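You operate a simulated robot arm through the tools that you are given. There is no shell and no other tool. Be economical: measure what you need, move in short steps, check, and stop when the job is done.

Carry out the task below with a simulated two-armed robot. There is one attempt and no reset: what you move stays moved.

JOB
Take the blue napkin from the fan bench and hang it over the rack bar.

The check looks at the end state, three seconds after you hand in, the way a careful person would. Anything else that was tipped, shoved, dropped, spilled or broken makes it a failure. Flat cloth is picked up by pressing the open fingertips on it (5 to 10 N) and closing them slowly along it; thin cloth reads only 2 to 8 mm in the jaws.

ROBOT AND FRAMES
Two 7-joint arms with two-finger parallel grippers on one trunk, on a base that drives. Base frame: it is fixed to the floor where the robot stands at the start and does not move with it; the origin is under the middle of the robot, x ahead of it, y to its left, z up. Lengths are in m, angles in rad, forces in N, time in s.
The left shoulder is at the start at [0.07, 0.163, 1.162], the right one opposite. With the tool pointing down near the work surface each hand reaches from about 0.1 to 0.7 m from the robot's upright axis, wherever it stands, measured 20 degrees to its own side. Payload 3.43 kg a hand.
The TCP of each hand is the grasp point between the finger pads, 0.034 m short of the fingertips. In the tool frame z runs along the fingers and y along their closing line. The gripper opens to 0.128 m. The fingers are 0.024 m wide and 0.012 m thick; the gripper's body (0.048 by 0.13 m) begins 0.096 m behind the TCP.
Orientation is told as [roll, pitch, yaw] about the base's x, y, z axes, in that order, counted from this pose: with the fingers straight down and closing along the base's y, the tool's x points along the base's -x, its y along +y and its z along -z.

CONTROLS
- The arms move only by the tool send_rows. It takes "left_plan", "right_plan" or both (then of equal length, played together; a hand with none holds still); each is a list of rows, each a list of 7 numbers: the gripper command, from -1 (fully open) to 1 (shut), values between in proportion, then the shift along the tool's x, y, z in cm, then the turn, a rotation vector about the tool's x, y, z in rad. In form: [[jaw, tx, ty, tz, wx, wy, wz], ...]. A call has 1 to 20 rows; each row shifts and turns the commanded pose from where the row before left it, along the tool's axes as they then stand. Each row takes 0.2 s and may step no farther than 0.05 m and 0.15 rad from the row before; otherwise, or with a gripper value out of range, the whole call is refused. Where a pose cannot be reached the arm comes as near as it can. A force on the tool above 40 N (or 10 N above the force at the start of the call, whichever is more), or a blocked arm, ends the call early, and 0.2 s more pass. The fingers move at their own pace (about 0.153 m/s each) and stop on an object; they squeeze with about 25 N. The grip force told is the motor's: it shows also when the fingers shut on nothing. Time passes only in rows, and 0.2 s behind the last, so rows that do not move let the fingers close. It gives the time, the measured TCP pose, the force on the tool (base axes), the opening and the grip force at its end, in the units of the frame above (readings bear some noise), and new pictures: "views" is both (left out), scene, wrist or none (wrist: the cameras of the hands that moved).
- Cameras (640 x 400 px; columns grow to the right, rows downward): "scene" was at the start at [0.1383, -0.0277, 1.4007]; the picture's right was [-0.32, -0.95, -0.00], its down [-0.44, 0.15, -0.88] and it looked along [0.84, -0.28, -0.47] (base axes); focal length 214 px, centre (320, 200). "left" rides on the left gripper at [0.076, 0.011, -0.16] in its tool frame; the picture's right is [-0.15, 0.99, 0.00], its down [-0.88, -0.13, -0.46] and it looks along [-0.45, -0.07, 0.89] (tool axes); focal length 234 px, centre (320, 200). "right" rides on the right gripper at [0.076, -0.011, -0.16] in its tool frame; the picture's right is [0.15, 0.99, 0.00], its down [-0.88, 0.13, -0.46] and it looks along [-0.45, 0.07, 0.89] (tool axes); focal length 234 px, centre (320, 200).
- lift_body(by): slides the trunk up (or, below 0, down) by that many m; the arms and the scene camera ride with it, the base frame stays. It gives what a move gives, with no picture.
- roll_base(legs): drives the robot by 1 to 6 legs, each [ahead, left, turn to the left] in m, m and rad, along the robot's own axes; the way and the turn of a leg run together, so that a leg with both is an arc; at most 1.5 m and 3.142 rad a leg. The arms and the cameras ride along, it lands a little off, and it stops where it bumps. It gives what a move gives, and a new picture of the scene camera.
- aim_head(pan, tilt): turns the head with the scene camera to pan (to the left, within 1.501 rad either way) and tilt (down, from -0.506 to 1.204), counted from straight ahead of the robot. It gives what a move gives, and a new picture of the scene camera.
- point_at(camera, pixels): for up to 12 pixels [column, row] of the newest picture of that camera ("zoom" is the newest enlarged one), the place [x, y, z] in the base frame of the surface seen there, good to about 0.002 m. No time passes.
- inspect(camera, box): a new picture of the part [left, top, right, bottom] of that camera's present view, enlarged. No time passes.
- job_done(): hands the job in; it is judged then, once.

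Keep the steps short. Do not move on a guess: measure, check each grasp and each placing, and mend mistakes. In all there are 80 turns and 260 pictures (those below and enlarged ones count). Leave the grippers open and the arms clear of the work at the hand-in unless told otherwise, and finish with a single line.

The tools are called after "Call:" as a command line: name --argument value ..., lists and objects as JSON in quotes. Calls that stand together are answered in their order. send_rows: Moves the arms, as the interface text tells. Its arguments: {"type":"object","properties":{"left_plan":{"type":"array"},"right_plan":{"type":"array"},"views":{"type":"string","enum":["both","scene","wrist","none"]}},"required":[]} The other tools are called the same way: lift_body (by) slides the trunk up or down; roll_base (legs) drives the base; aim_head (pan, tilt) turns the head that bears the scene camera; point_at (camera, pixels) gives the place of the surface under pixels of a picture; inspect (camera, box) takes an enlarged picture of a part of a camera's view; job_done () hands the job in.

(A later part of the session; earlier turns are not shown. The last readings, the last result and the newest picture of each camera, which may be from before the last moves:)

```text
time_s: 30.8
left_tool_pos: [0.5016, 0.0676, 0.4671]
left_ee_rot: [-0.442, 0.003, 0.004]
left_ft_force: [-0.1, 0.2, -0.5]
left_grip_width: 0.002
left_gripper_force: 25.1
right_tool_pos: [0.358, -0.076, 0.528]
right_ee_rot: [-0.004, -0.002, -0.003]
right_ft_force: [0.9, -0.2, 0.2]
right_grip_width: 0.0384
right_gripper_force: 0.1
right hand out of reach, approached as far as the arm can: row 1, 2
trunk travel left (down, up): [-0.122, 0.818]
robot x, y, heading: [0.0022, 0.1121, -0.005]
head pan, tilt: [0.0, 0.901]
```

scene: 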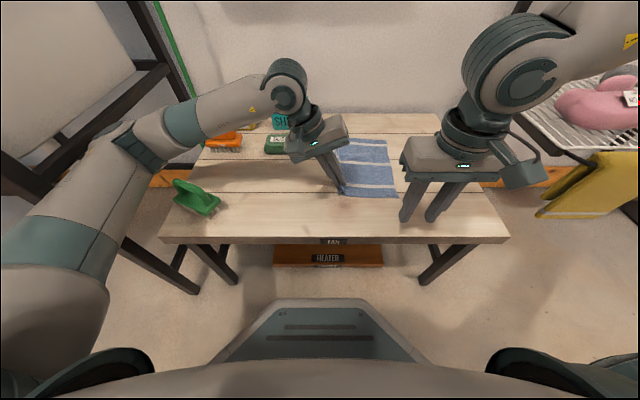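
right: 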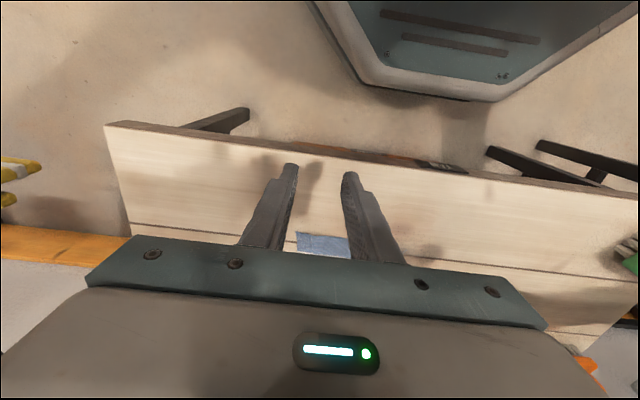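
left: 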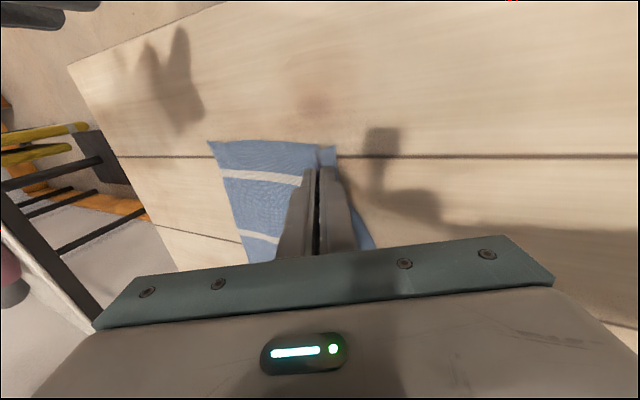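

The left hand is leaned over and still holding. I'll move the right hand to (0.50, −0.048, 0.50).

Call:
send_rows --right_plan '[[0.4, -3.55, 0.7, 0.5, 0, 0, 0], [0.4, -3.55, 0.7, 0.5, 0, 0, 0], [0.4, -3.55, 0.7, 0.5, 0, 0, 0], [0.4, -3.55, 0.7, 0.5, 0, 0, 0], [0.4, 0, 0, 0, 0, 0, 0]]' --views "wrist"

Call:
point_at --camera "left" --pixels '[[210, 144], [223, 178], [280, 145]]'

```text
time_s: 32.0
left_tool_pos: [0.5019, 0.0668, 0.4667]
left_ee_rot: [-0.441, 0.002, 0.003]
left_ft_force: [0.0, 0.0, -0.2]
left_grip_width: 0.0022
left_gripper_force: 25.2
right_tool_pos: [0.5003, -0.0492, 0.5065]
right_ee_rot: [-0.005, -0.001, -0.001]
right_ft_force: [-0.4, 0.4, 0.5]
right_grip_width: 0.0385
right_gripper_force: 0.0
trunk travel left (down, up): [-0.122, 0.818]
robot x, y, heading: [0.0002, 0.1112, -0.002]
head pan, tilt: [0.0, 0.901]
```

right: 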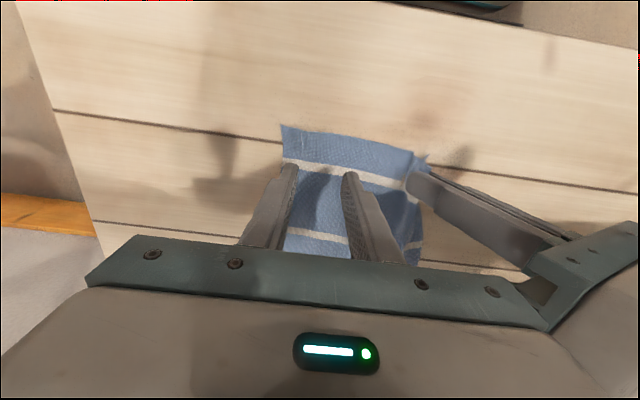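

```text
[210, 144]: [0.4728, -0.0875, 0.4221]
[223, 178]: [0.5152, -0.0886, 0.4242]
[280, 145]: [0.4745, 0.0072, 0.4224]
```

There's room now. I'll descend to just above contact, shifting 4 mm inward.

Call:
send_rows --right_plan '[[0.4, 0, 0.2, 2, 0, 0, 0], [0.4, 0, 0.2, 2, 0, 0, 0], [0.4, 0, 0, 0.9, 0, 0, 0], [0.4, 0, 0, 0.2, 0, 0, 0], [0.4, 0, 0, 0, 0, 0, 0]]' --views "wrist"

```text
time_s: 33.2
left_tool_pos: [0.5018, 0.0681, 0.4663]
left_ee_rot: [-0.443, 0.0, 0.004]
left_ft_force: [-0.3, 0.3, 0.5]
left_grip_width: 0.002
left_gripper_force: 24.7
right_tool_pos: [0.4994, -0.0441, 0.4557]
right_ee_rot: [-0.004, 0.0, -0.002]
right_ft_force: [0.2, -0.7, 0.7]
right_grip_width: 0.0383
right_gripper_force: 0.1
trunk travel left (down, up): [-0.122, 0.818]
robot x, y, heading: [-0.0016, 0.1088, -0.001]
head pan, tilt: [0.0, 0.901]
```

right: 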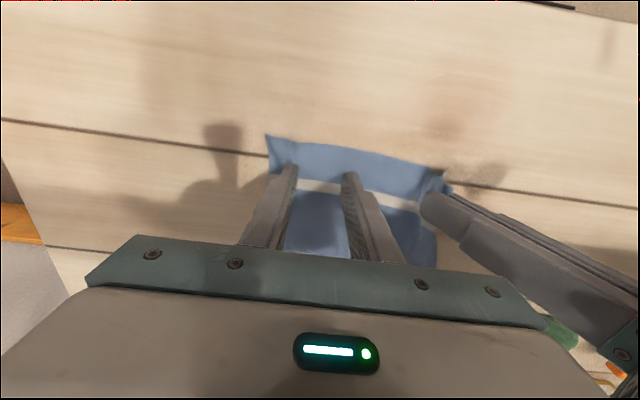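

Both fingers are over the cloth near the right corner. I'll press another 2.5 mm and read the force.

Call:
send_rows --right_plan '[[0.4, 0, 0, 0.15, 0, 0, 0], [0.4, 0, 0, 0.1, 0, 0, 0], [0.4, 0, 0, 0, 0, 0, 0]]' --views "none"

```text
time_s: 34.0
left_tool_pos: [0.5011, 0.0672, 0.4675]
left_ee_rot: [-0.443, 0.001, 0.005]
left_ft_force: [0.3, 0.3, -0.9]
left_grip_width: 0.0019
left_gripper_force: 25.4
right_tool_pos: [0.4998, -0.0451, 0.455]
right_ee_rot: [-0.004, -0.005, -0.001]
right_ft_force: [-0.6, 1.5, 24.4]
right_grip_width: 0.0387
right_gripper_force: 0.3
trunk travel left (down, up): [-0.122, 0.818]
robot x, y, heading: [0.0028, 0.1086, 0.002]
head pan, tilt: [0.0, 0.901]
```

It reads 24 N, too hard. I'll back off 1.4 mm and check the force before closing.

Call:
send_rows --right_plan '[[0.4, 0, 0, -0.14, 0, 0, 0], [0.4, 0, 0, 0, 0, 0, 0]]' --views "none"

```text
time_s: 34.6
left_tool_pos: [0.5012, 0.0681, 0.467]
left_ee_rot: [-0.44, -0.001, 0.006]
left_ft_force: [0.2, -0.2, -0.5]
left_grip_width: 0.0021
left_gripper_force: 25.1
right_tool_pos: [0.4992, -0.0445, 0.4551]
right_ee_rot: [-0.003, -0.005, -0.003]
right_ft_force: [2.4, 2.2, 16.6]
right_grip_width: 0.0392
right_gripper_force: 0.7
trunk travel left (down, up): [-0.122, 0.818]
robot x, y, heading: [0.0028, 0.1127, 0.004]
head pan, tilt: [0.0, 0.901]
```

It's still at 17 N. I'll ease up another 1 mm and close slowly.

Call:
send_rows --right_plan '[[0.4, 0, 0, -0.1, 0, 0, 0], [0.44, 0, 0, 0, 0, 0, 0], [0.48, 0, 0, 0, 0, 0, 0], [0.52, 0, 0, 0, 0, 0, 0], [0.56, 0, 0, 0, 0, 0, 0], [0.6, 0, 0, 0, 0, 0, 0], [0.64, 0, 0, 0, 0, 0, 0], [0.68, 0, 0, 0, 0, 0, 0], [0.72, 0, 0, 0, 0, 0, 0], [0.76, 0, 0, 0, 0, 0, 0], [0.8, 0, 0, 0, 0, 0, 0], [0.84, 0, 0, 0, 0, 0, 0], [0.88, 0, 0, 0, 0, 0, 0], [0.92, 0, 0, 0, 0, 0, 0], [0.96, 0, 0, 0, 0, 0, 0], [1, 0, 0, 0, 0, 0, 0], [1, 0, 0, 0, 0, 0, 0], [1, 0, 0, 0, 0, 0, 0]]' --views "wrist"

```text
time_s: 38.4
left_tool_pos: [0.501, 0.0675, 0.4652]
left_ee_rot: [-0.442, 0.001, 0.004]
left_ft_force: [-0.4, 0.2, -0.5]
left_grip_width: 0.002
left_gripper_force: 25.2
right_tool_pos: [0.499, -0.0453, 0.4557]
right_ee_rot: [-0.003, -0.002, -0.003]
right_ft_force: [-0.1, 0.1, 0.9]
right_grip_width: 0.0067
right_gripper_force: 25.2
trunk travel left (down, up): [-0.122, 0.818]
robot x, y, heading: [0.003, 0.1096, -0.003]
head pan, tilt: [0.0, 0.901]
```

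right: 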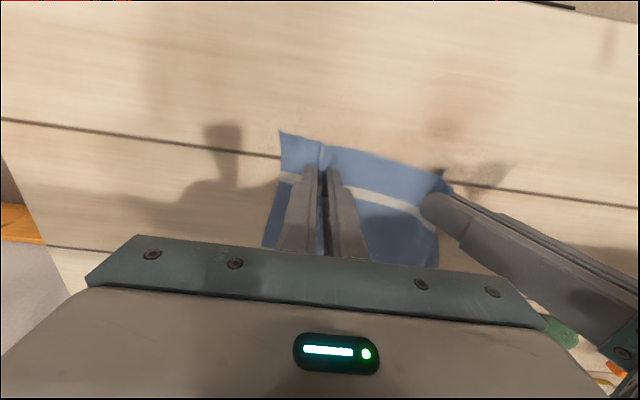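

Both hands now hold folds, the right at 6.7 mm and the left at 2 mm. I'll lift the trunk 0.25 m to bring the cloth up and check it.

Call:
lift_body --by 0.25

Call:
aim_head --pan -0.1 --tilt 0.8

```text
time_s: 41.0
left_tool_pos: [0.5013, 0.0663, 0.7162]
left_ee_rot: [-0.44, 0.003, 0.004]
left_ft_force: [-0.2, 0.6, 0.2]
left_grip_width: 0.0018
left_gripper_force: 24.6
right_tool_pos: [0.4997, -0.0449, 0.7062]
right_ee_rot: [-0.004, -0.003, 0.0]
right_ft_force: [-0.4, -0.3, -0.1]
right_grip_width: 0.0065
right_gripper_force: 25.1
trunk travel left (down, up): [-0.372, 0.568]
robot x, y, heading: [-0.0003, 0.1115, 0.001]
head pan, tilt: [0.0, 0.901]
```

```text
time_s: 41.7
left_tool_pos: [0.5017, 0.0671, 0.7144]
left_ee_rot: [-0.443, 0.001, 0.004]
left_ft_force: [-0.3, 0.0, 0.4]
left_grip_width: 0.0019
left_gripper_force: 25.3
right_tool_pos: [0.5012, -0.0451, 0.7055]
right_ee_rot: [-0.002, -0.002, -0.002]
right_ft_force: [-1.3, -0.1, -0.8]
right_grip_width: 0.0067
right_gripper_force: 25.0
trunk travel left (down, up): [-0.372, 0.568]
robot x, y, heading: [0.0002, 0.1076, -0.0]
head pan, tilt: [-0.099, 0.799]
```

scene: 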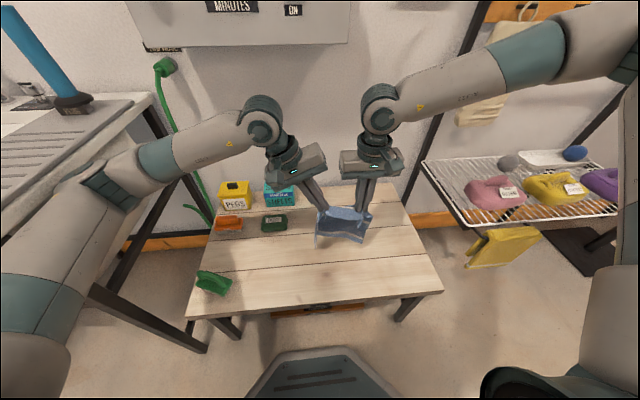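

The napkin hangs from both hands. I'll back the robot 0.3 m away from the bench before raising, to keep clear of the box and the rack.

Call:
roll_base --legs '[[-0.3, 0, 0]]'

Call:
lift_body --by 0.42

Call:
aim_head --pan -0.7 --tilt 0.6

```text
time_s: 43.7
left_tool_pos: [0.1981, 0.0705, 0.7158]
left_ee_rot: [-0.442, 0.0, 0.012]
left_ft_force: [-0.3, 0.0, -0.4]
left_grip_width: 0.0021
left_gripper_force: 24.7
right_tool_pos: [0.1966, -0.042, 0.7061]
right_ee_rot: [-0.004, -0.002, 0.006]
right_ft_force: [-0.2, 0.8, -0.6]
right_grip_width: 0.0065
right_gripper_force: 24.4
trunk travel left (down, up): [-0.372, 0.568]
robot x, y, heading: [-0.3075, 0.1064, 0.004]
head pan, tilt: [-0.099, 0.799]
```

scene: 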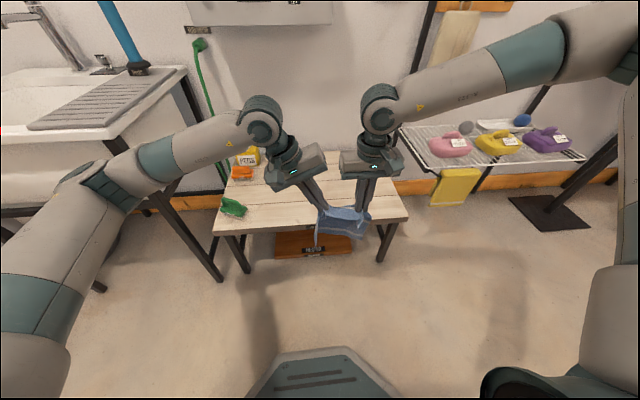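

```text
refused: 0.42 is not a number from -0.4 to 0.4
```

```text
time_s: 44.7
left_tool_pos: [0.1978, 0.0693, 0.7164]
left_ee_rot: [-0.442, 0.001, 0.013]
left_ft_force: [0.1, 0.7, 0.0]
left_grip_width: 0.002
left_gripper_force: 25.4
right_tool_pos: [0.1965, -0.0425, 0.7052]
right_ee_rot: [-0.003, -0.002, 0.007]
right_ft_force: [0.1, -0.2, 0.4]
right_grip_width: 0.0068
right_gripper_force: 24.5
trunk travel left (down, up): [-0.372, 0.568]
robot x, y, heading: [-0.3052, 0.1079, 0.008]
head pan, tilt: [-0.7, 0.6]
```

scene: 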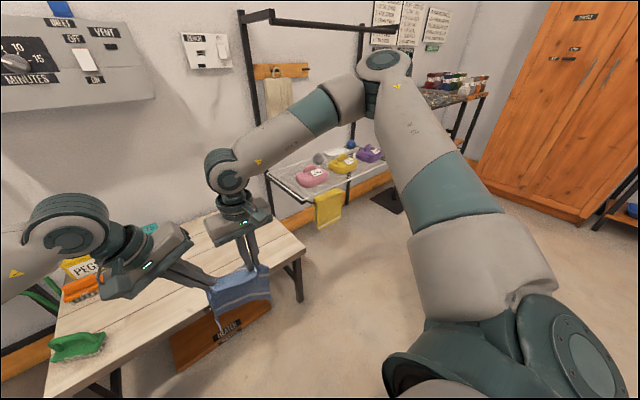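

The floor to the right is clear. I'll raise the trunk 0.4 m, and I want to know where the right elbow, pixel (385,65), sits.

Call:
point_at --camera "scene" --pixels '[[385, 65], [470, 90], [480, 100], [432, 95], [400, 40], [275, 20], [590, 215]]'

Call:
lift_body --by 0.4

Call:
roll_base --legs '[[0, -0.65, 0]]'

```text
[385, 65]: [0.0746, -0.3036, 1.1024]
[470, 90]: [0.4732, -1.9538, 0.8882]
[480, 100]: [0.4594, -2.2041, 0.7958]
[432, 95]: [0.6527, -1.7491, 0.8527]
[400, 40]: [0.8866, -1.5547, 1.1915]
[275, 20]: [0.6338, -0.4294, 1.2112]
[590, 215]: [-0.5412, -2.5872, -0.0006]
```

```text
time_s: 48.6
left_tool_pos: [0.1974, 0.0695, 1.1159]
left_ee_rot: [-0.441, 0.001, 0.012]
left_ft_force: [0.4, 0.1, 0.1]
left_grip_width: 0.0022
left_gripper_force: 24.9
right_tool_pos: [0.1977, -0.043, 1.1058]
right_ee_rot: [-0.005, -0.003, 0.005]
right_ft_force: [0.4, -0.1, -0.6]
right_grip_width: 0.0065
right_gripper_force: 24.6
trunk travel left (down, up): [-0.772, 0.168]
robot x, y, heading: [-0.3077, 0.109, 0.008]
head pan, tilt: [-0.7, 0.6]
```

```text
time_s: 52.2
left_tool_pos: [0.2025, -0.5849, 1.1143]
left_ee_rot: [-0.442, 0.001, 0.012]
left_ft_force: [0.2, 0.3, -0.4]
left_grip_width: 0.0023
left_gripper_force: 24.8
right_tool_pos: [0.2033, -0.6958, 1.106]
right_ee_rot: [-0.006, -0.002, 0.005]
right_ft_force: [-0.1, -0.2, 1.1]
right_grip_width: 0.0069
right_gripper_force: 24.7
trunk travel left (down, up): [-0.772, 0.168]
robot x, y, heading: [-0.3007, -0.5488, 0.007]
head pan, tilt: [-0.7, 0.6]
```

scene: 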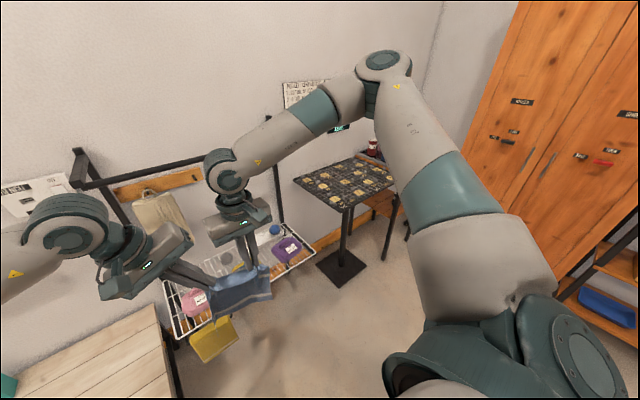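

The cloth is centred at y≈−0.64, and the bar runs from y −0.40 to −1.12. I'll raise the arms 10 cm, then the trunk 12 cm, so the hands are above the bar.

Call:
send_rows --left_plan '[[1, 0, -1.07, -2.26, 0, 0, 0], [1, 0, -1.07, -2.26, 0, 0, 0], [1, 0, -1.07, -2.26, 0, 0, 0], [1, 0, -1.07, -2.26, 0, 0, 0], [1, 0, 0, 0, 0, 0, 0]]' --right_plan '[[1, 0, 0, -2.5, 0, 0, 0], [1, 0, 0, -2.5, 0, 0, 0], [1, 0, 0, -2.5, 0, 0, 0], [1, 0, 0, -2.5, 0, 0, 0], [1, 0, 0, 0, 0, 0, 0]]' --views "none"

Call:
lift_body --by 0.12

Call:
aim_head --pan -0.15 --tilt 0.5

```text
time_s: 53.4
left_tool_pos: [0.2041, -0.5859, 1.2167]
left_ee_rot: [-0.441, 0.001, 0.014]
left_ft_force: [0.1, -0.2, -0.9]
left_grip_width: 0.0021
left_gripper_force: 25.0
right_tool_pos: [0.2036, -0.6978, 1.2061]
right_ee_rot: [-0.003, -0.002, 0.004]
right_ft_force: [0.8, -0.3, 0.6]
right_grip_width: 0.0066
right_gripper_force: 24.8
trunk travel left (down, up): [-0.772, 0.168]
robot x, y, heading: [-0.301, -0.5479, 0.006]
head pan, tilt: [-0.7, 0.6]
```

```text
time_s: 54.9
left_tool_pos: [0.2036, -0.5861, 1.335]
left_ee_rot: [-0.439, 0.003, 0.013]
left_ft_force: [0.3, 1.2, -0.6]
left_grip_width: 0.0021
left_gripper_force: 25.4
right_tool_pos: [0.2033, -0.6974, 1.3256]
right_ee_rot: [-0.003, -0.001, 0.004]
right_ft_force: [0.3, -0.1, -0.3]
right_grip_width: 0.0064
right_gripper_force: 24.7
trunk travel left (down, up): [-0.892, 0.048]
robot x, y, heading: [-0.3001, -0.5468, 0.01]
head pan, tilt: [-0.7, 0.6]
```

```text
time_s: 55.9
left_tool_pos: [0.2042, -0.5863, 1.3377]
left_ee_rot: [-0.44, 0.001, 0.013]
left_ft_force: [-0.3, -0.9, -0.8]
left_grip_width: 0.0024
left_gripper_force: 25.7
right_tool_pos: [0.2024, -0.6981, 1.3266]
right_ee_rot: [-0.005, -0.003, 0.005]
right_ft_force: [-0.1, 0.1, 1.0]
right_grip_width: 0.0067
right_gripper_force: 25.7
trunk travel left (down, up): [-0.892, 0.048]
robot x, y, heading: [-0.2979, -0.546, 0.005]
head pan, tilt: [-0.15, 0.499]
```

scene: 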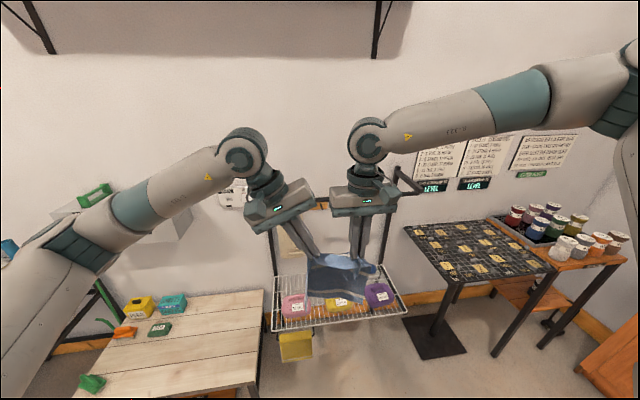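

There's a wall shelf above the rack. I'll measure its height and depth, the wrist height and the bar before driving forward.

Call:
point_at --camera "scene" --pixels '[[250, 50], [330, 52], [375, 55], [380, 10], [50, 50], [404, 30], [240, 140], [368, 125], [410, 185], [250, 5]]'

Call:
aim_head --pan -0.15 --tilt 0.0

```text
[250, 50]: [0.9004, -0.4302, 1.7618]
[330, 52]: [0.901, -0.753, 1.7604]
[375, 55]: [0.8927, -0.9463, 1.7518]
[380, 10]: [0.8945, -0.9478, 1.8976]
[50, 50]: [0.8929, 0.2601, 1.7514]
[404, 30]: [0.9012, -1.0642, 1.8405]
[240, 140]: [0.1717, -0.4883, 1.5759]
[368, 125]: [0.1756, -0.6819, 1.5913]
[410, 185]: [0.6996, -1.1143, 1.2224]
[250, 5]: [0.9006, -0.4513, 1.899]
```

```text
time_s: 56.8
left_tool_pos: [0.2035, -0.5856, 1.3364]
left_ee_rot: [-0.442, 0.002, 0.013]
left_ft_force: [0.2, 0.8, -0.2]
left_grip_width: 0.0021
left_gripper_force: 25.1
right_tool_pos: [0.2042, -0.6981, 1.3257]
right_ee_rot: [-0.002, -0.002, 0.006]
right_ft_force: [-0.1, 0.4, 0.0]
right_grip_width: 0.0066
right_gripper_force: 25.3
trunk travel left (down, up): [-0.892, 0.048]
robot x, y, heading: [-0.2985, -0.5464, 0.006]
head pan, tilt: [-0.15, 0.0]
```

scene: 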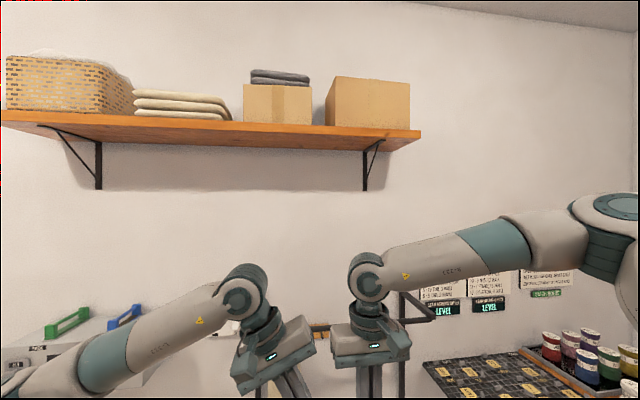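

The shelf and its brackets are well above the wrists. Before driving forward I'll check the base front against the yellow cloth and the rack shelf.

Call:
aim_head --pan 0.0 --tilt 1.0

```text
time_s: 58.1
left_tool_pos: [0.2046, -0.5867, 1.3355]
left_ee_rot: [-0.442, 0.002, 0.012]
left_ft_force: [0.5, -0.7, 1.2]
left_grip_width: 0.0019
left_gripper_force: 24.9
right_tool_pos: [0.2038, -0.698, 1.327]
right_ee_rot: [-0.002, -0.001, 0.005]
right_ft_force: [-0.5, -0.9, 0.0]
right_grip_width: 0.0065
right_gripper_force: 25.5
trunk travel left (down, up): [-0.892, 0.048]
robot x, y, heading: [-0.2992, -0.544, 0.01]
head pan, tilt: [0.0, 1.0]
```

scene: 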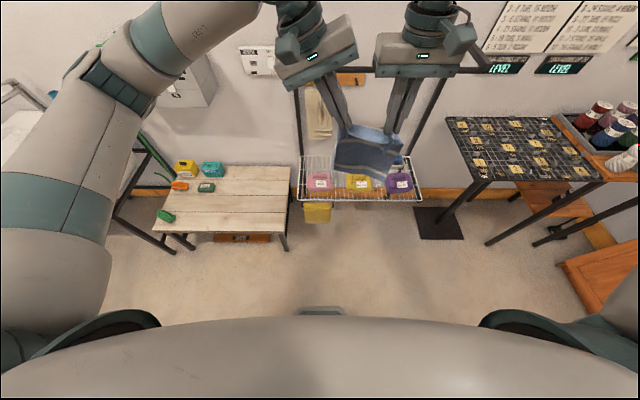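

Call:
point_at --camera "scene" --pixels '[[320, 308], [320, 304], [317, 220], [317, 203], [300, 196], [415, 199], [286, 250], [290, 205], [436, 238], [360, 165]]'

Call:
inspect --camera "scene" --box '[260, 60, 460, 260]'

```text
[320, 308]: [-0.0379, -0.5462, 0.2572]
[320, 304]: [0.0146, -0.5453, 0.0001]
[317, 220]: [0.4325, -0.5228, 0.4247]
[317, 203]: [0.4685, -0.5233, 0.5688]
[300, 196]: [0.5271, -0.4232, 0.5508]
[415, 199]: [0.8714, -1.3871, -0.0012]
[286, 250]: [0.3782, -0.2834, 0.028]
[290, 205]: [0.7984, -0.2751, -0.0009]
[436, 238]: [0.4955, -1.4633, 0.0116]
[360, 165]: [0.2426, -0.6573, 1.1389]
```

```text
2.00 times, centred on (360, 160) of scene
```

zoom: 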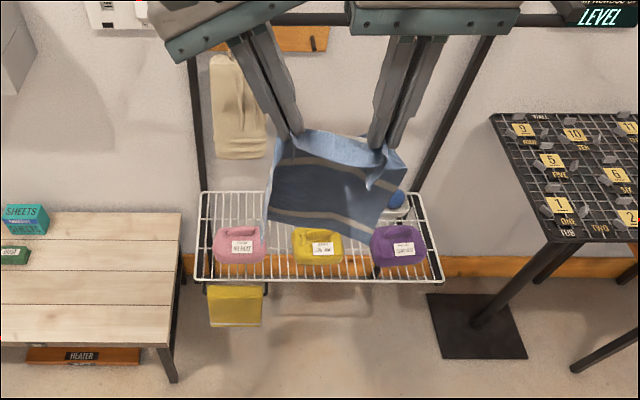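

The base front would end near x 0.44 if only the base moved. To stay away from the bench leg, I'll extend the arms 12 cm forward and shift the base 8 cm right.

Call:
send_rows --left_plan '[[1, -3, 0, 0, 0, 0, 0], [1, -3, 0, 0, 0, 0, 0], [1, -3, 0, 0, 0, 0, 0], [1, -3, 0, 0, 0, 0, 0], [1, 0, 0, 0, 0, 0, 0]]' --right_plan '[[1, -3, 0, 0, 0, 0, 0], [1, -3, 0, 0, 0, 0, 0], [1, -3, 0, 0, 0, 0, 0], [1, -3, 0, 0, 0, 0, 0], [1, 0, 0, 0, 0, 0, 0]]' --views "none"

Call:
roll_base --legs '[[0, -0.08, 0]]'

```text
time_s: 59.3
left_tool_pos: [0.3228, -0.5861, 1.3372]
left_ee_rot: [-0.446, 0.0, 0.012]
left_ft_force: [-3.8, -24.6, -3.5]
left_grip_width: 0.0021
left_gripper_force: 25.2
right_tool_pos: [0.3131, -0.7095, 1.3261]
right_ee_rot: [0.004, -0.006, 0.01]
right_ft_force: [3.2, 25.7, 4.6]
right_grip_width: 0.0078
right_gripper_force: 24.9
right hand out of reach, approached as far as the arm can: row 3, 4
trunk travel left (down, up): [-0.892, 0.048]
robot x, y, heading: [-0.299, -0.5468, 0.008]
head pan, tilt: [0.0, 1.0]
```

```text
time_s: 60.3
left_tool_pos: [0.3252, -0.6542, 1.3378]
left_ee_rot: [-0.45, 0.002, 0.014]
left_ft_force: [-4.7, -31.6, -4.8]
left_grip_width: 0.0022
left_gripper_force: 25.2
right_tool_pos: [0.3145, -0.7815, 1.3256]
right_ee_rot: [-0.004, -0.007, 0.008]
right_ft_force: [4.4, 32.5, 4.8]
right_grip_width: 0.0079
right_gripper_force: 25.2
trunk travel left (down, up): [-0.892, 0.048]
robot x, y, heading: [-0.2978, -0.626, 0.011]
head pan, tilt: [0.0, 1.0]
```

scene: 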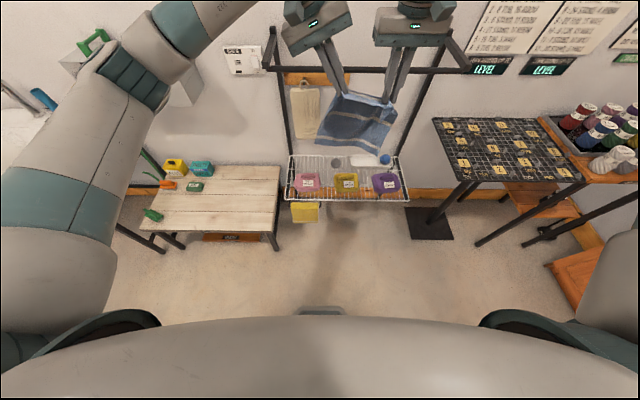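

The right arm hit its limit and the cloth went tight at 32 N. I'll slacken it at once by moving the left hand 1.8 cm toward the right hand and pulling both back 2 cm.

Call:
send_rows --left_plan '[[1, 1, -1.6, 0.77, 0, 0, 0], [1, 1, 0, 0, 0, 0, 0], [1, 0, 0, 0, 0, 0, 0]]' --right_plan '[[1, 0.5, 0, 0, 0, 0, 0], [1, 0.5, 0, 0, 0, 0, 0], [1, 0, 0, 0, 0, 0, 0]]' --views "scene"

```text
time_s: 61.1
left_tool_pos: [0.3069, -0.6812, 1.3365]
left_ee_rot: [-0.442, 0.002, 0.014]
left_ft_force: [0.2, 0.0, -0.4]
left_grip_width: 0.0021
left_gripper_force: 24.9
right_tool_pos: [0.3065, -0.7884, 1.3256]
right_ee_rot: [0.002, -0.008, 0.009]
right_ft_force: [-0.8, -0.1, 0.7]
right_grip_width: 0.0065
right_gripper_force: 24.6
trunk travel left (down, up): [-0.892, 0.048]
robot x, y, heading: [-0.3015, -0.6271, 0.011]
head pan, tilt: [0.0, 1.0]
```

scene: 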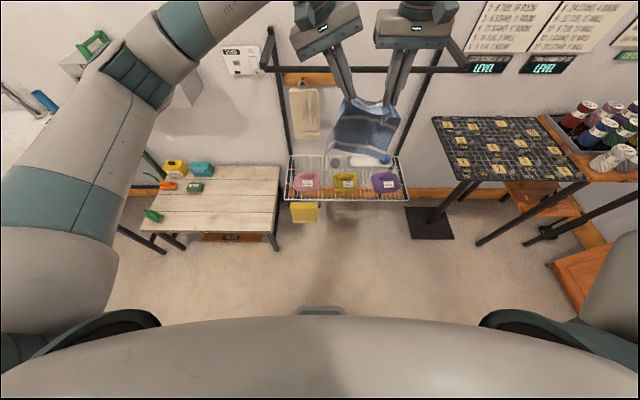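

It's slack again and both grips hold. I'll drive forward 0.25 m and check against the bar.

Call:
roll_base --legs '[[0.25, 0, 0]]'

Call:
aim_head --pan -0.15 --tilt 0.6

```text
time_s: 63.0
left_tool_pos: [0.5527, -0.6784, 1.3393]
left_ee_rot: [-0.445, -0.001, 0.012]
left_ft_force: [-0.5, -0.2, 0.0]
left_grip_width: 0.0022
left_gripper_force: 24.7
right_tool_pos: [0.5508, -0.7872, 1.3271]
right_ee_rot: [0.004, -0.009, 0.007]
right_ft_force: [0.0, -0.4, 1.0]
right_grip_width: 0.0064
right_gripper_force: 24.4
trunk travel left (down, up): [-0.892, 0.048]
robot x, y, heading: [-0.0472, -0.625, 0.014]
head pan, tilt: [0.0, 1.0]
```

scene: 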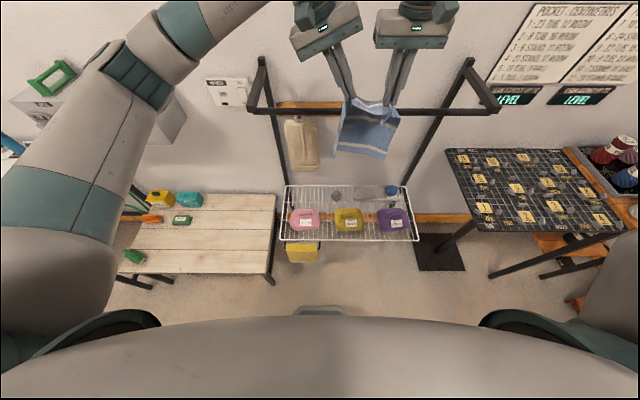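

```text
time_s: 63.8
left_tool_pos: [0.5555, -0.6789, 1.3368]
left_ee_rot: [-0.443, 0.001, 0.014]
left_ft_force: [0.4, 0.1, 0.0]
left_grip_width: 0.0023
left_gripper_force: 24.9
right_tool_pos: [0.5545, -0.7871, 1.3248]
right_ee_rot: [0.004, -0.005, 0.007]
right_ft_force: [1.3, 0.4, 0.0]
right_grip_width: 0.0066
right_gripper_force: 25.4
trunk travel left (down, up): [-0.892, 0.048]
robot x, y, heading: [-0.0523, -0.6169, 0.011]
head pan, tilt: [-0.15, 0.6]
```

scene: 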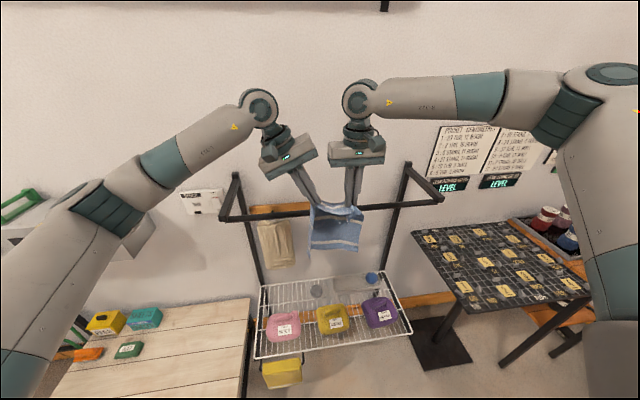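

Everything lines up, with the cloth on the near side of the bar and the fingertips above it. I'll measure the bar on either side of the cloth.

Call:
point_at --camera "scene" --pixels '[[260, 215], [290, 212], [380, 206], [420, 203], [388, 204], [388, 209], [330, 240], [320, 215]]'

Call:
inspect --camera "scene" --box '[210, 120, 460, 276]'

```text
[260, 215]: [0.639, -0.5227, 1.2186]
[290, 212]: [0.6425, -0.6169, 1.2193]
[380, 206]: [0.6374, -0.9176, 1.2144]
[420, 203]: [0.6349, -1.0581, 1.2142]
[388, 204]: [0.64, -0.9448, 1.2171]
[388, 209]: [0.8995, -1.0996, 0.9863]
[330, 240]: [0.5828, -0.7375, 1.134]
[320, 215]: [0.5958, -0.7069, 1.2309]
```

```text
2.56 times, centred on (335, 198) of scene
```

zoom: 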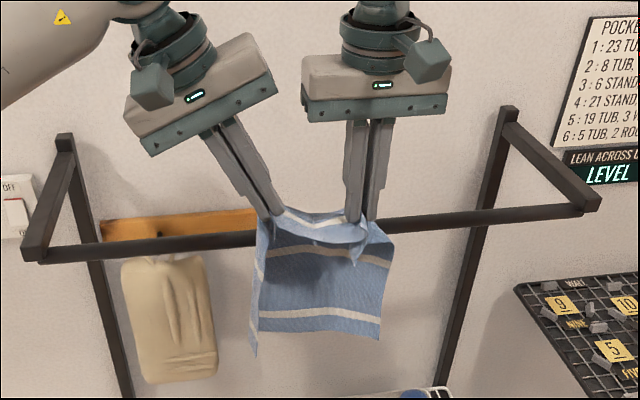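

The bar top is at z≈1.222 and its centre at x≈0.645. I'll drive 0.15 m forward so the held edge passes over the bar.

Call:
roll_base --legs '[[0.15, 0, 0]]'

Call:
inspect --camera "scene" --box '[210, 120, 460, 276]'

```text
time_s: 65.2
left_tool_pos: [0.7, -0.6768, 1.3387]
left_ee_rot: [-0.443, -0.002, 0.014]
left_ft_force: [-0.2, 0.1, -0.5]
left_grip_width: 0.002
left_gripper_force: 25.2
right_tool_pos: [0.7001, -0.7856, 1.3274]
right_ee_rot: [0.003, -0.007, 0.009]
right_ft_force: [-0.4, -1.0, 0.3]
right_grip_width: 0.0065
right_gripper_force: 24.7
trunk travel left (down, up): [-0.892, 0.048]
robot x, y, heading: [0.101, -0.6214, 0.01]
head pan, tilt: [-0.15, 0.6]
```

scene: 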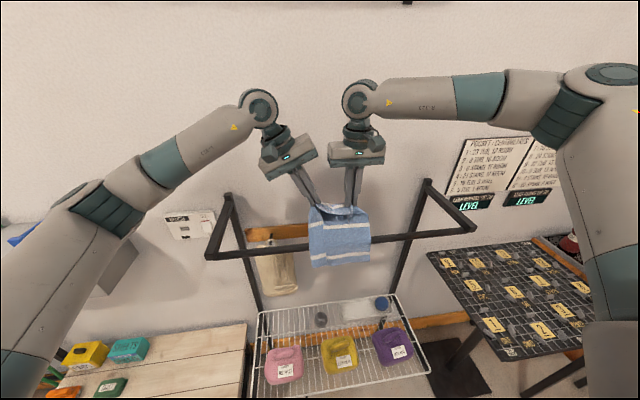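

```text
2.56 times, centred on (335, 198) of scene
```

zoom: 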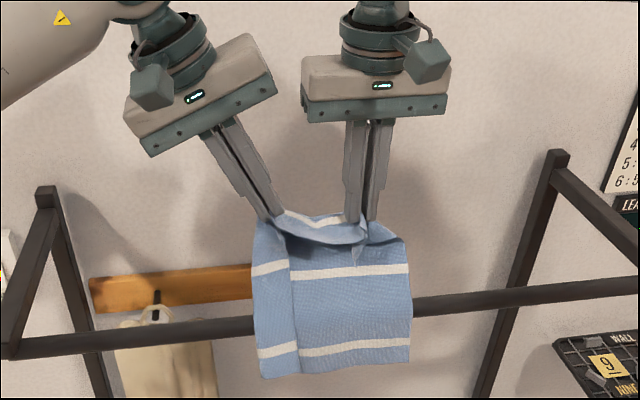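

The cloth now lies across the bar. I'll measure how far it hangs on the near side.

Call:
point_at --camera "zoom" --pixels '[[265, 370], [350, 358], [405, 358], [350, 318], [300, 230], [400, 240], [450, 303], [130, 335]]'

```text
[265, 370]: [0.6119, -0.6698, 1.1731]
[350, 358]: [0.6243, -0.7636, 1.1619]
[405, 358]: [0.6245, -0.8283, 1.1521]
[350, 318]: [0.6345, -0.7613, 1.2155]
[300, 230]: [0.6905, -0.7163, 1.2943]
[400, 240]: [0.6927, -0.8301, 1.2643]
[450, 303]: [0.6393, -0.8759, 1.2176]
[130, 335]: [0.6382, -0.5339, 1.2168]
```

The near side hangs only about 6 cm below the bar. I'll look from the wrist cameras and check for slack behind it.

Call:
inspect --camera "right" --box '[160, 60, 560, 310]'

Call:
inspect --camera "left" --box '[100, 60, 500, 310]'

Call:
inspect --camera "scene" --box '[290, 180, 390, 280]'

```text
1.60 times, centred on (360, 185) of right
```

zoom: 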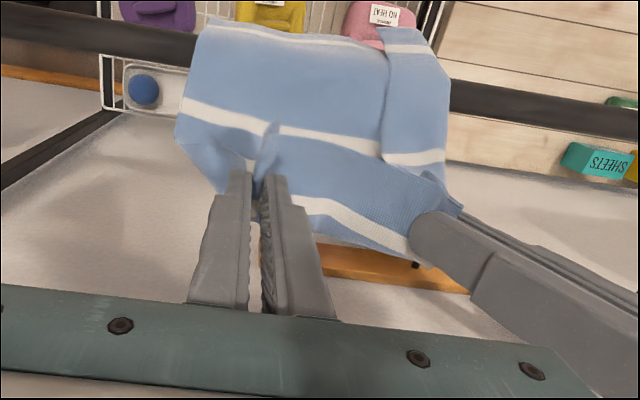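

```text
1.60 times, centred on (300, 185) of left
```

zoom: 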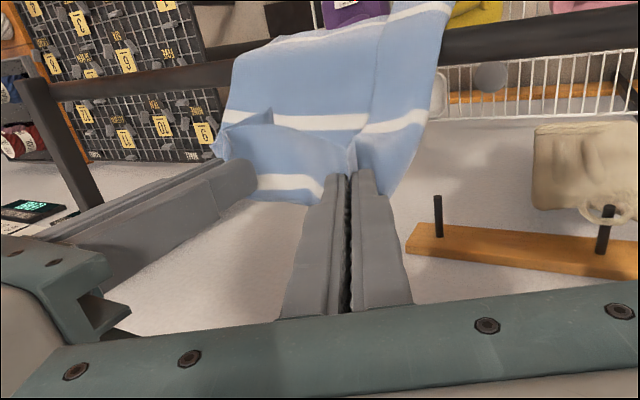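

```text
4.00 times, centred on (340, 230) of scene
```

zoom: 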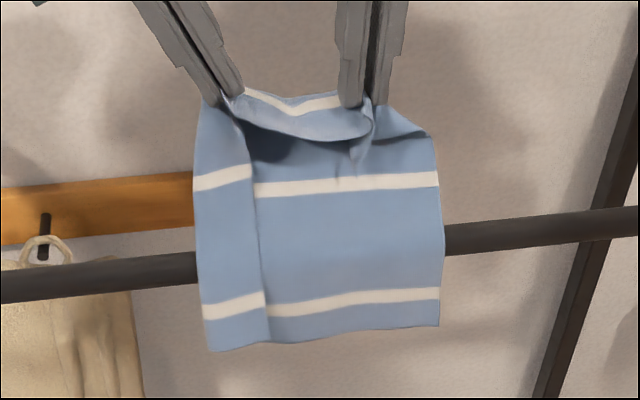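

The cloth ran too far to the wall side: about 6 cm near, 18 cm far. I'll back up 0.12 m so it slides back to the near side, lower 3 cm, then cross again gently and less far.

Call:
roll_base --legs '[[-0.06, 0, 0], [-0.06, 0, 0]]'

Call:
lift_body --by -0.03

Call:
inspect --camera "scene" --box '[260, 160, 420, 280]'

```text
time_s: 66.7
left_tool_pos: [0.6006, -0.6775, 1.3275]
left_ee_rot: [-0.444, 0.014, 0.015]
left_ft_force: [1.6, -0.8, -1.1]
left_grip_width: 0.0021
left_gripper_force: 24.7
right_tool_pos: [0.5985, -0.7857, 1.3179]
right_ee_rot: [0.003, 0.007, 0.009]
right_ft_force: [1.6, 0.2, -1.1]
right_grip_width: 0.0062
right_gripper_force: 24.9
trunk travel left (down, up): [-0.892, 0.048]
robot x, y, heading: [-0.0165, -0.6208, 0.011]
head pan, tilt: [-0.15, 0.6]
```

scene: 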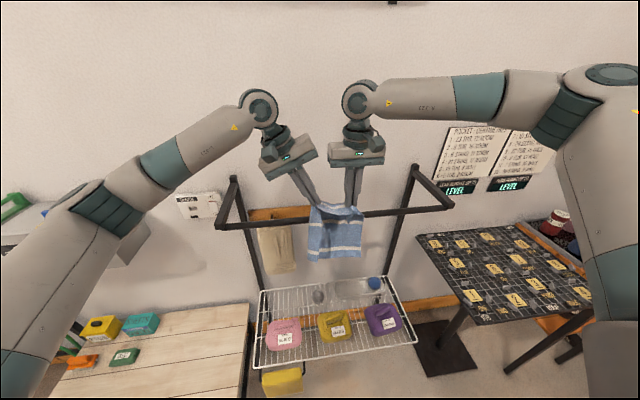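

```text
time_s: 67.5
left_tool_pos: [0.5888, -0.6774, 1.3063]
left_ee_rot: [-0.442, 0.001, 0.016]
left_ft_force: [0.9, 0.3, 0.3]
left_grip_width: 0.0022
left_gripper_force: 25.1
right_tool_pos: [0.5878, -0.785, 1.2945]
right_ee_rot: [0.003, -0.005, 0.008]
right_ft_force: [-0.2, 0.4, -0.5]
right_grip_width: 0.0064
right_gripper_force: 24.9
trunk travel left (down, up): [-0.862, 0.078]
robot x, y, heading: [-0.0207, -0.6249, 0.013]
head pan, tilt: [-0.15, 0.6]
```

```text
3.33 times, centred on (340, 220) of scene
```

zoom: 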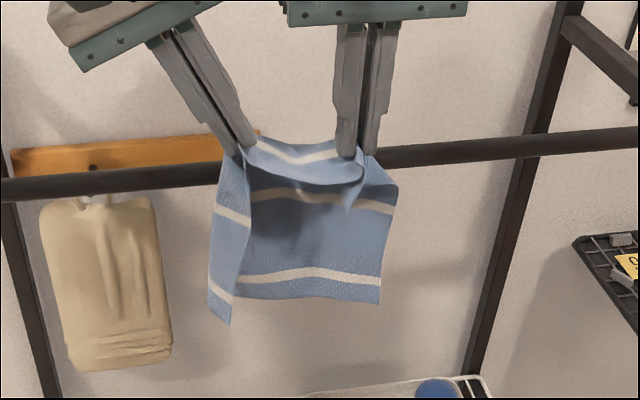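

All of the cloth is on the near side again. I'll go forward 0.088 m in small legs to TCP x≈0.677.

Call:
roll_base --legs '[[0.022, 0, 0], [0.022, 0, 0], [0.022, 0, 0], [0.022, 0, 0]]'

Call:
inspect --camera "scene" --box '[260, 180, 420, 300]'

Call:
point_at --camera "zoom" --pixels '[[300, 280], [350, 250], [270, 300], [320, 290]]'

```text
time_s: 69.5
left_tool_pos: [0.6693, -0.6778, 1.3082]
left_ee_rot: [-0.444, -0.003, 0.017]
left_ft_force: [-0.1, -0.2, 0.8]
left_grip_width: 0.002
left_gripper_force: 24.9
right_tool_pos: [0.6692, -0.7845, 1.298]
right_ee_rot: [0.003, -0.009, 0.009]
right_ft_force: [-0.2, -0.6, 1.2]
right_grip_width: 0.0063
right_gripper_force: 25.4
trunk travel left (down, up): [-0.862, 0.078]
robot x, y, heading: [0.0674, -0.618, 0.005]
head pan, tilt: [-0.15, 0.6]
```

scene: 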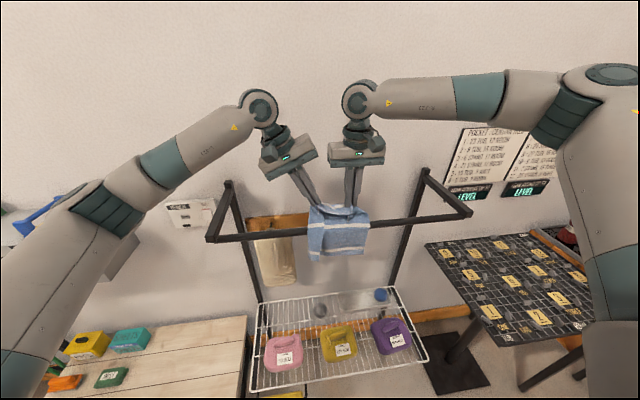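

```text
3.33 times, centred on (340, 240) of scene
```

zoom: 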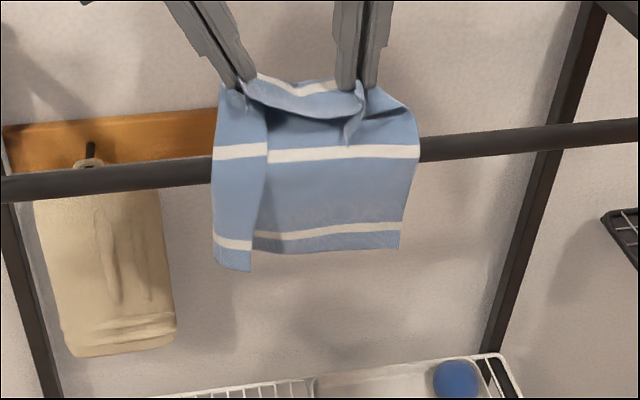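

```text
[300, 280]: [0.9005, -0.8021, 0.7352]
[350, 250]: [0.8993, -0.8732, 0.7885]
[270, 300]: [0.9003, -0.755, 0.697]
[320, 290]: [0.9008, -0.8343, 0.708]
```

The middle stripe now sits right on the bar, so it's balanced. To clear the bar with the fingers I'll lower 3 cm (tips still above the bar), go 2 cm forward, then lower 5 cm behind the bar.

Call:
lift_body --by -0.028

Call:
roll_base --legs '[[0.02, 0, 0]]'

```text
time_s: 70.2
left_tool_pos: [0.6727, -0.6777, 1.2804]
left_ee_rot: [-0.443, -0.001, 0.017]
left_ft_force: [0.0, -0.1, 0.6]
left_grip_width: 0.0021
left_gripper_force: 24.5
right_tool_pos: [0.6708, -0.7842, 1.2679]
right_ee_rot: [0.003, -0.008, 0.01]
right_ft_force: [-0.3, -0.1, -0.4]
right_grip_width: 0.0065
right_gripper_force: 25.3
trunk travel left (down, up): [-0.834, 0.106]
robot x, y, heading: [0.0708, -0.6235, 0.012]
head pan, tilt: [-0.15, 0.6]
```

```text
time_s: 71.0
left_tool_pos: [0.6887, -0.6761, 1.2824]
left_ee_rot: [-0.442, -0.003, 0.013]
left_ft_force: [0.0, -1.1, 0.6]
left_grip_width: 0.0021
left_gripper_force: 24.7
right_tool_pos: [0.6866, -0.7833, 1.2708]
right_ee_rot: [0.004, -0.012, 0.009]
right_ft_force: [-0.5, 0.2, -0.1]
right_grip_width: 0.0065
right_gripper_force: 25.5
trunk travel left (down, up): [-0.834, 0.106]
robot x, y, heading: [0.0905, -0.6239, 0.01]
head pan, tilt: [-0.15, 0.6]
```

scene: 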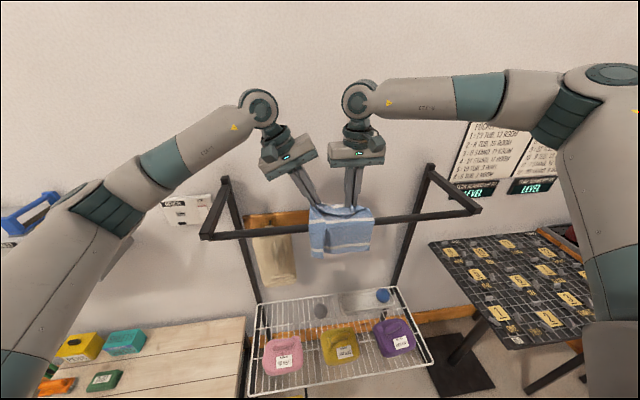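

Now I'll lower 5 cm behind the bar and look.

Call:
lift_body --by -0.05

Call:
inspect --camera "scene" --box '[260, 160, 420, 280]'

Call:
inspect --camera "right" --box '[160, 60, 560, 310]'

```text
time_s: 71.9
left_tool_pos: [0.6934, -0.6761, 1.229]
left_ee_rot: [-0.443, 0.001, 0.013]
left_ft_force: [0.1, 0.6, 0.6]
left_grip_width: 0.002
left_gripper_force: 25.0
right_tool_pos: [0.6922, -0.7833, 1.2175]
right_ee_rot: [0.002, -0.006, 0.009]
right_ft_force: [0.3, 0.3, 0.4]
right_grip_width: 0.0066
right_gripper_force: 24.8
trunk travel left (down, up): [-0.784, 0.156]
robot x, y, heading: [0.0888, -0.6201, 0.014]
head pan, tilt: [-0.15, 0.6]
```

```text
3.33 times, centred on (340, 220) of scene
```

zoom: 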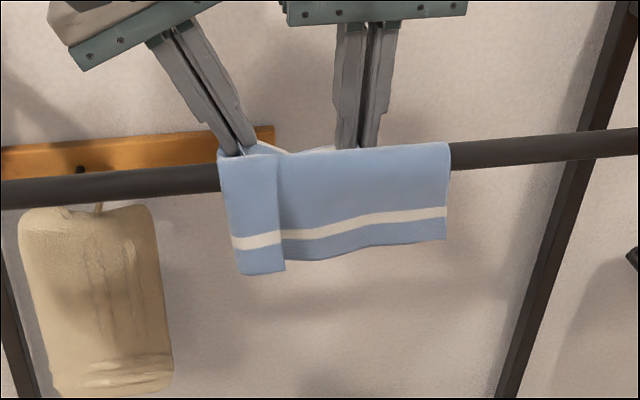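

```text
1.60 times, centred on (360, 185) of right
```

zoom: 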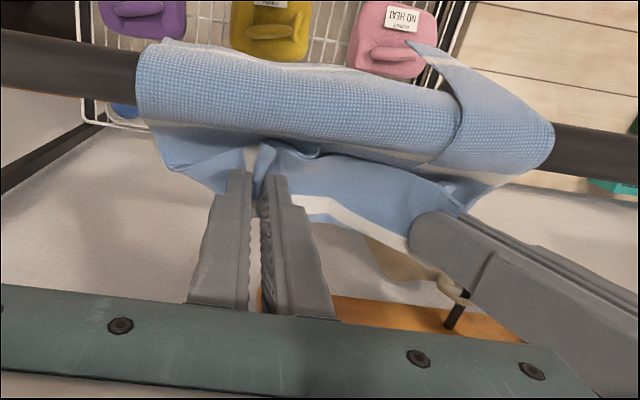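

It's neatly draped: the near side hangs about 9–10 cm and the far side is held by the hands behind the bar. I'll release slowly.

Call:
send_rows --left_plan '[[0.9, 0, 0, 0, 0, 0, 0], [0.8, 0, 0, 0, 0, 0, 0], [0.65, 0, 0, 0, 0, 0, 0], [0.5, 0, 0, 0, 0, 0, 0], [0.35, 0, 0, 0, 0, 0, 0], [0.35, 0, 0, 0, 0, 0, 0]]' --right_plan '[[0.9, 0, 0, 0, 0, 0, 0], [0.8, 0, 0, 0, 0, 0, 0], [0.65, 0, 0, 0, 0, 0, 0], [0.5, 0, 0, 0, 0, 0, 0], [0.35, 0, 0, 0, 0, 0, 0], [0.35, 0, 0, 0, 0, 0, 0]]' --views "both"

```text
time_s: 73.3
left_tool_pos: [0.6936, -0.6755, 1.2292]
left_ee_rot: [-0.442, 0.001, 0.013]
left_ft_force: [-0.6, 0.9, 0.6]
left_grip_width: 0.0414
left_gripper_force: 0.1
right_tool_pos: [0.6926, -0.7835, 1.2163]
right_ee_rot: [0.005, -0.007, 0.009]
right_ft_force: [-0.4, 0.2, -0.5]
right_grip_width: 0.0417
right_gripper_force: 0.1
trunk travel left (down, up): [-0.784, 0.156]
robot x, y, heading: [0.0869, -0.6184, 0.007]
head pan, tilt: [-0.15, 0.6]
```

scene: 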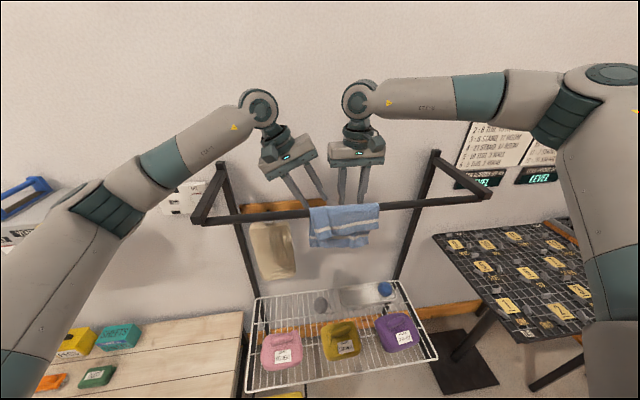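
right: 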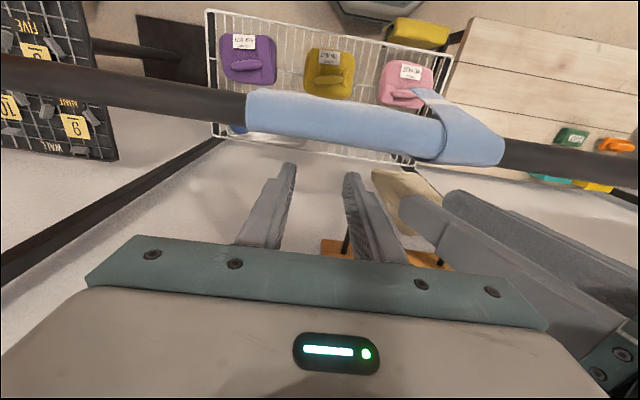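
left: 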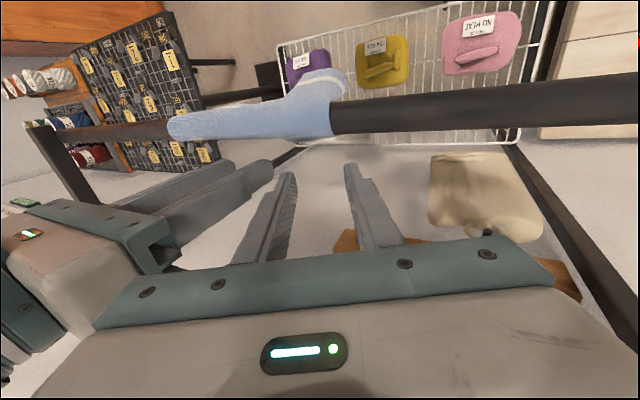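

Released, and the napkin stays over the bar. I'll raise the trunk 0.14 m to bring the fingers clear above it.

Call:
lift_body --by 0.14

Call:
inspect --camera "scene" --box '[250, 160, 430, 290]'

Call:
inspect --camera "right" --box '[160, 0, 560, 250]'

```text
time_s: 75.0
left_tool_pos: [0.693, -0.6768, 1.3697]
left_ee_rot: [-0.444, 0.0, 0.014]
left_ft_force: [-0.1, 0.6, 0.8]
left_grip_width: 0.0416
left_gripper_force: 0.1
right_tool_pos: [0.6914, -0.7846, 1.3569]
right_ee_rot: [0.003, -0.006, 0.01]
right_ft_force: [-0.7, 0.4, -0.3]
right_grip_width: 0.0417
right_gripper_force: 0.1
trunk travel left (down, up): [-0.924, 0.016]
robot x, y, heading: [0.0899, -0.6177, 0.009]
head pan, tilt: [-0.15, 0.6]
```

```text
3.08 times, centred on (340, 225) of scene
```

zoom: 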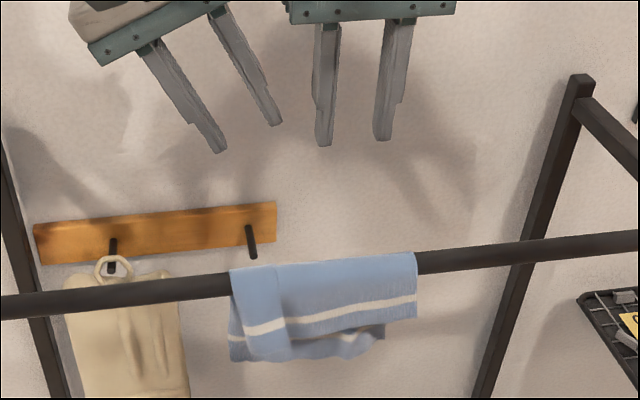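

```text
1.60 times, centred on (360, 125) of right
```

zoom: 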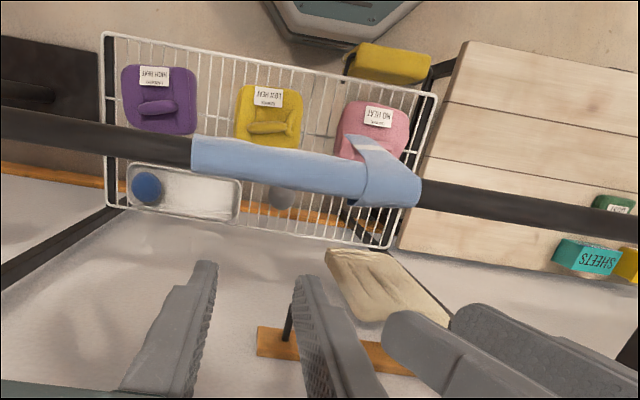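

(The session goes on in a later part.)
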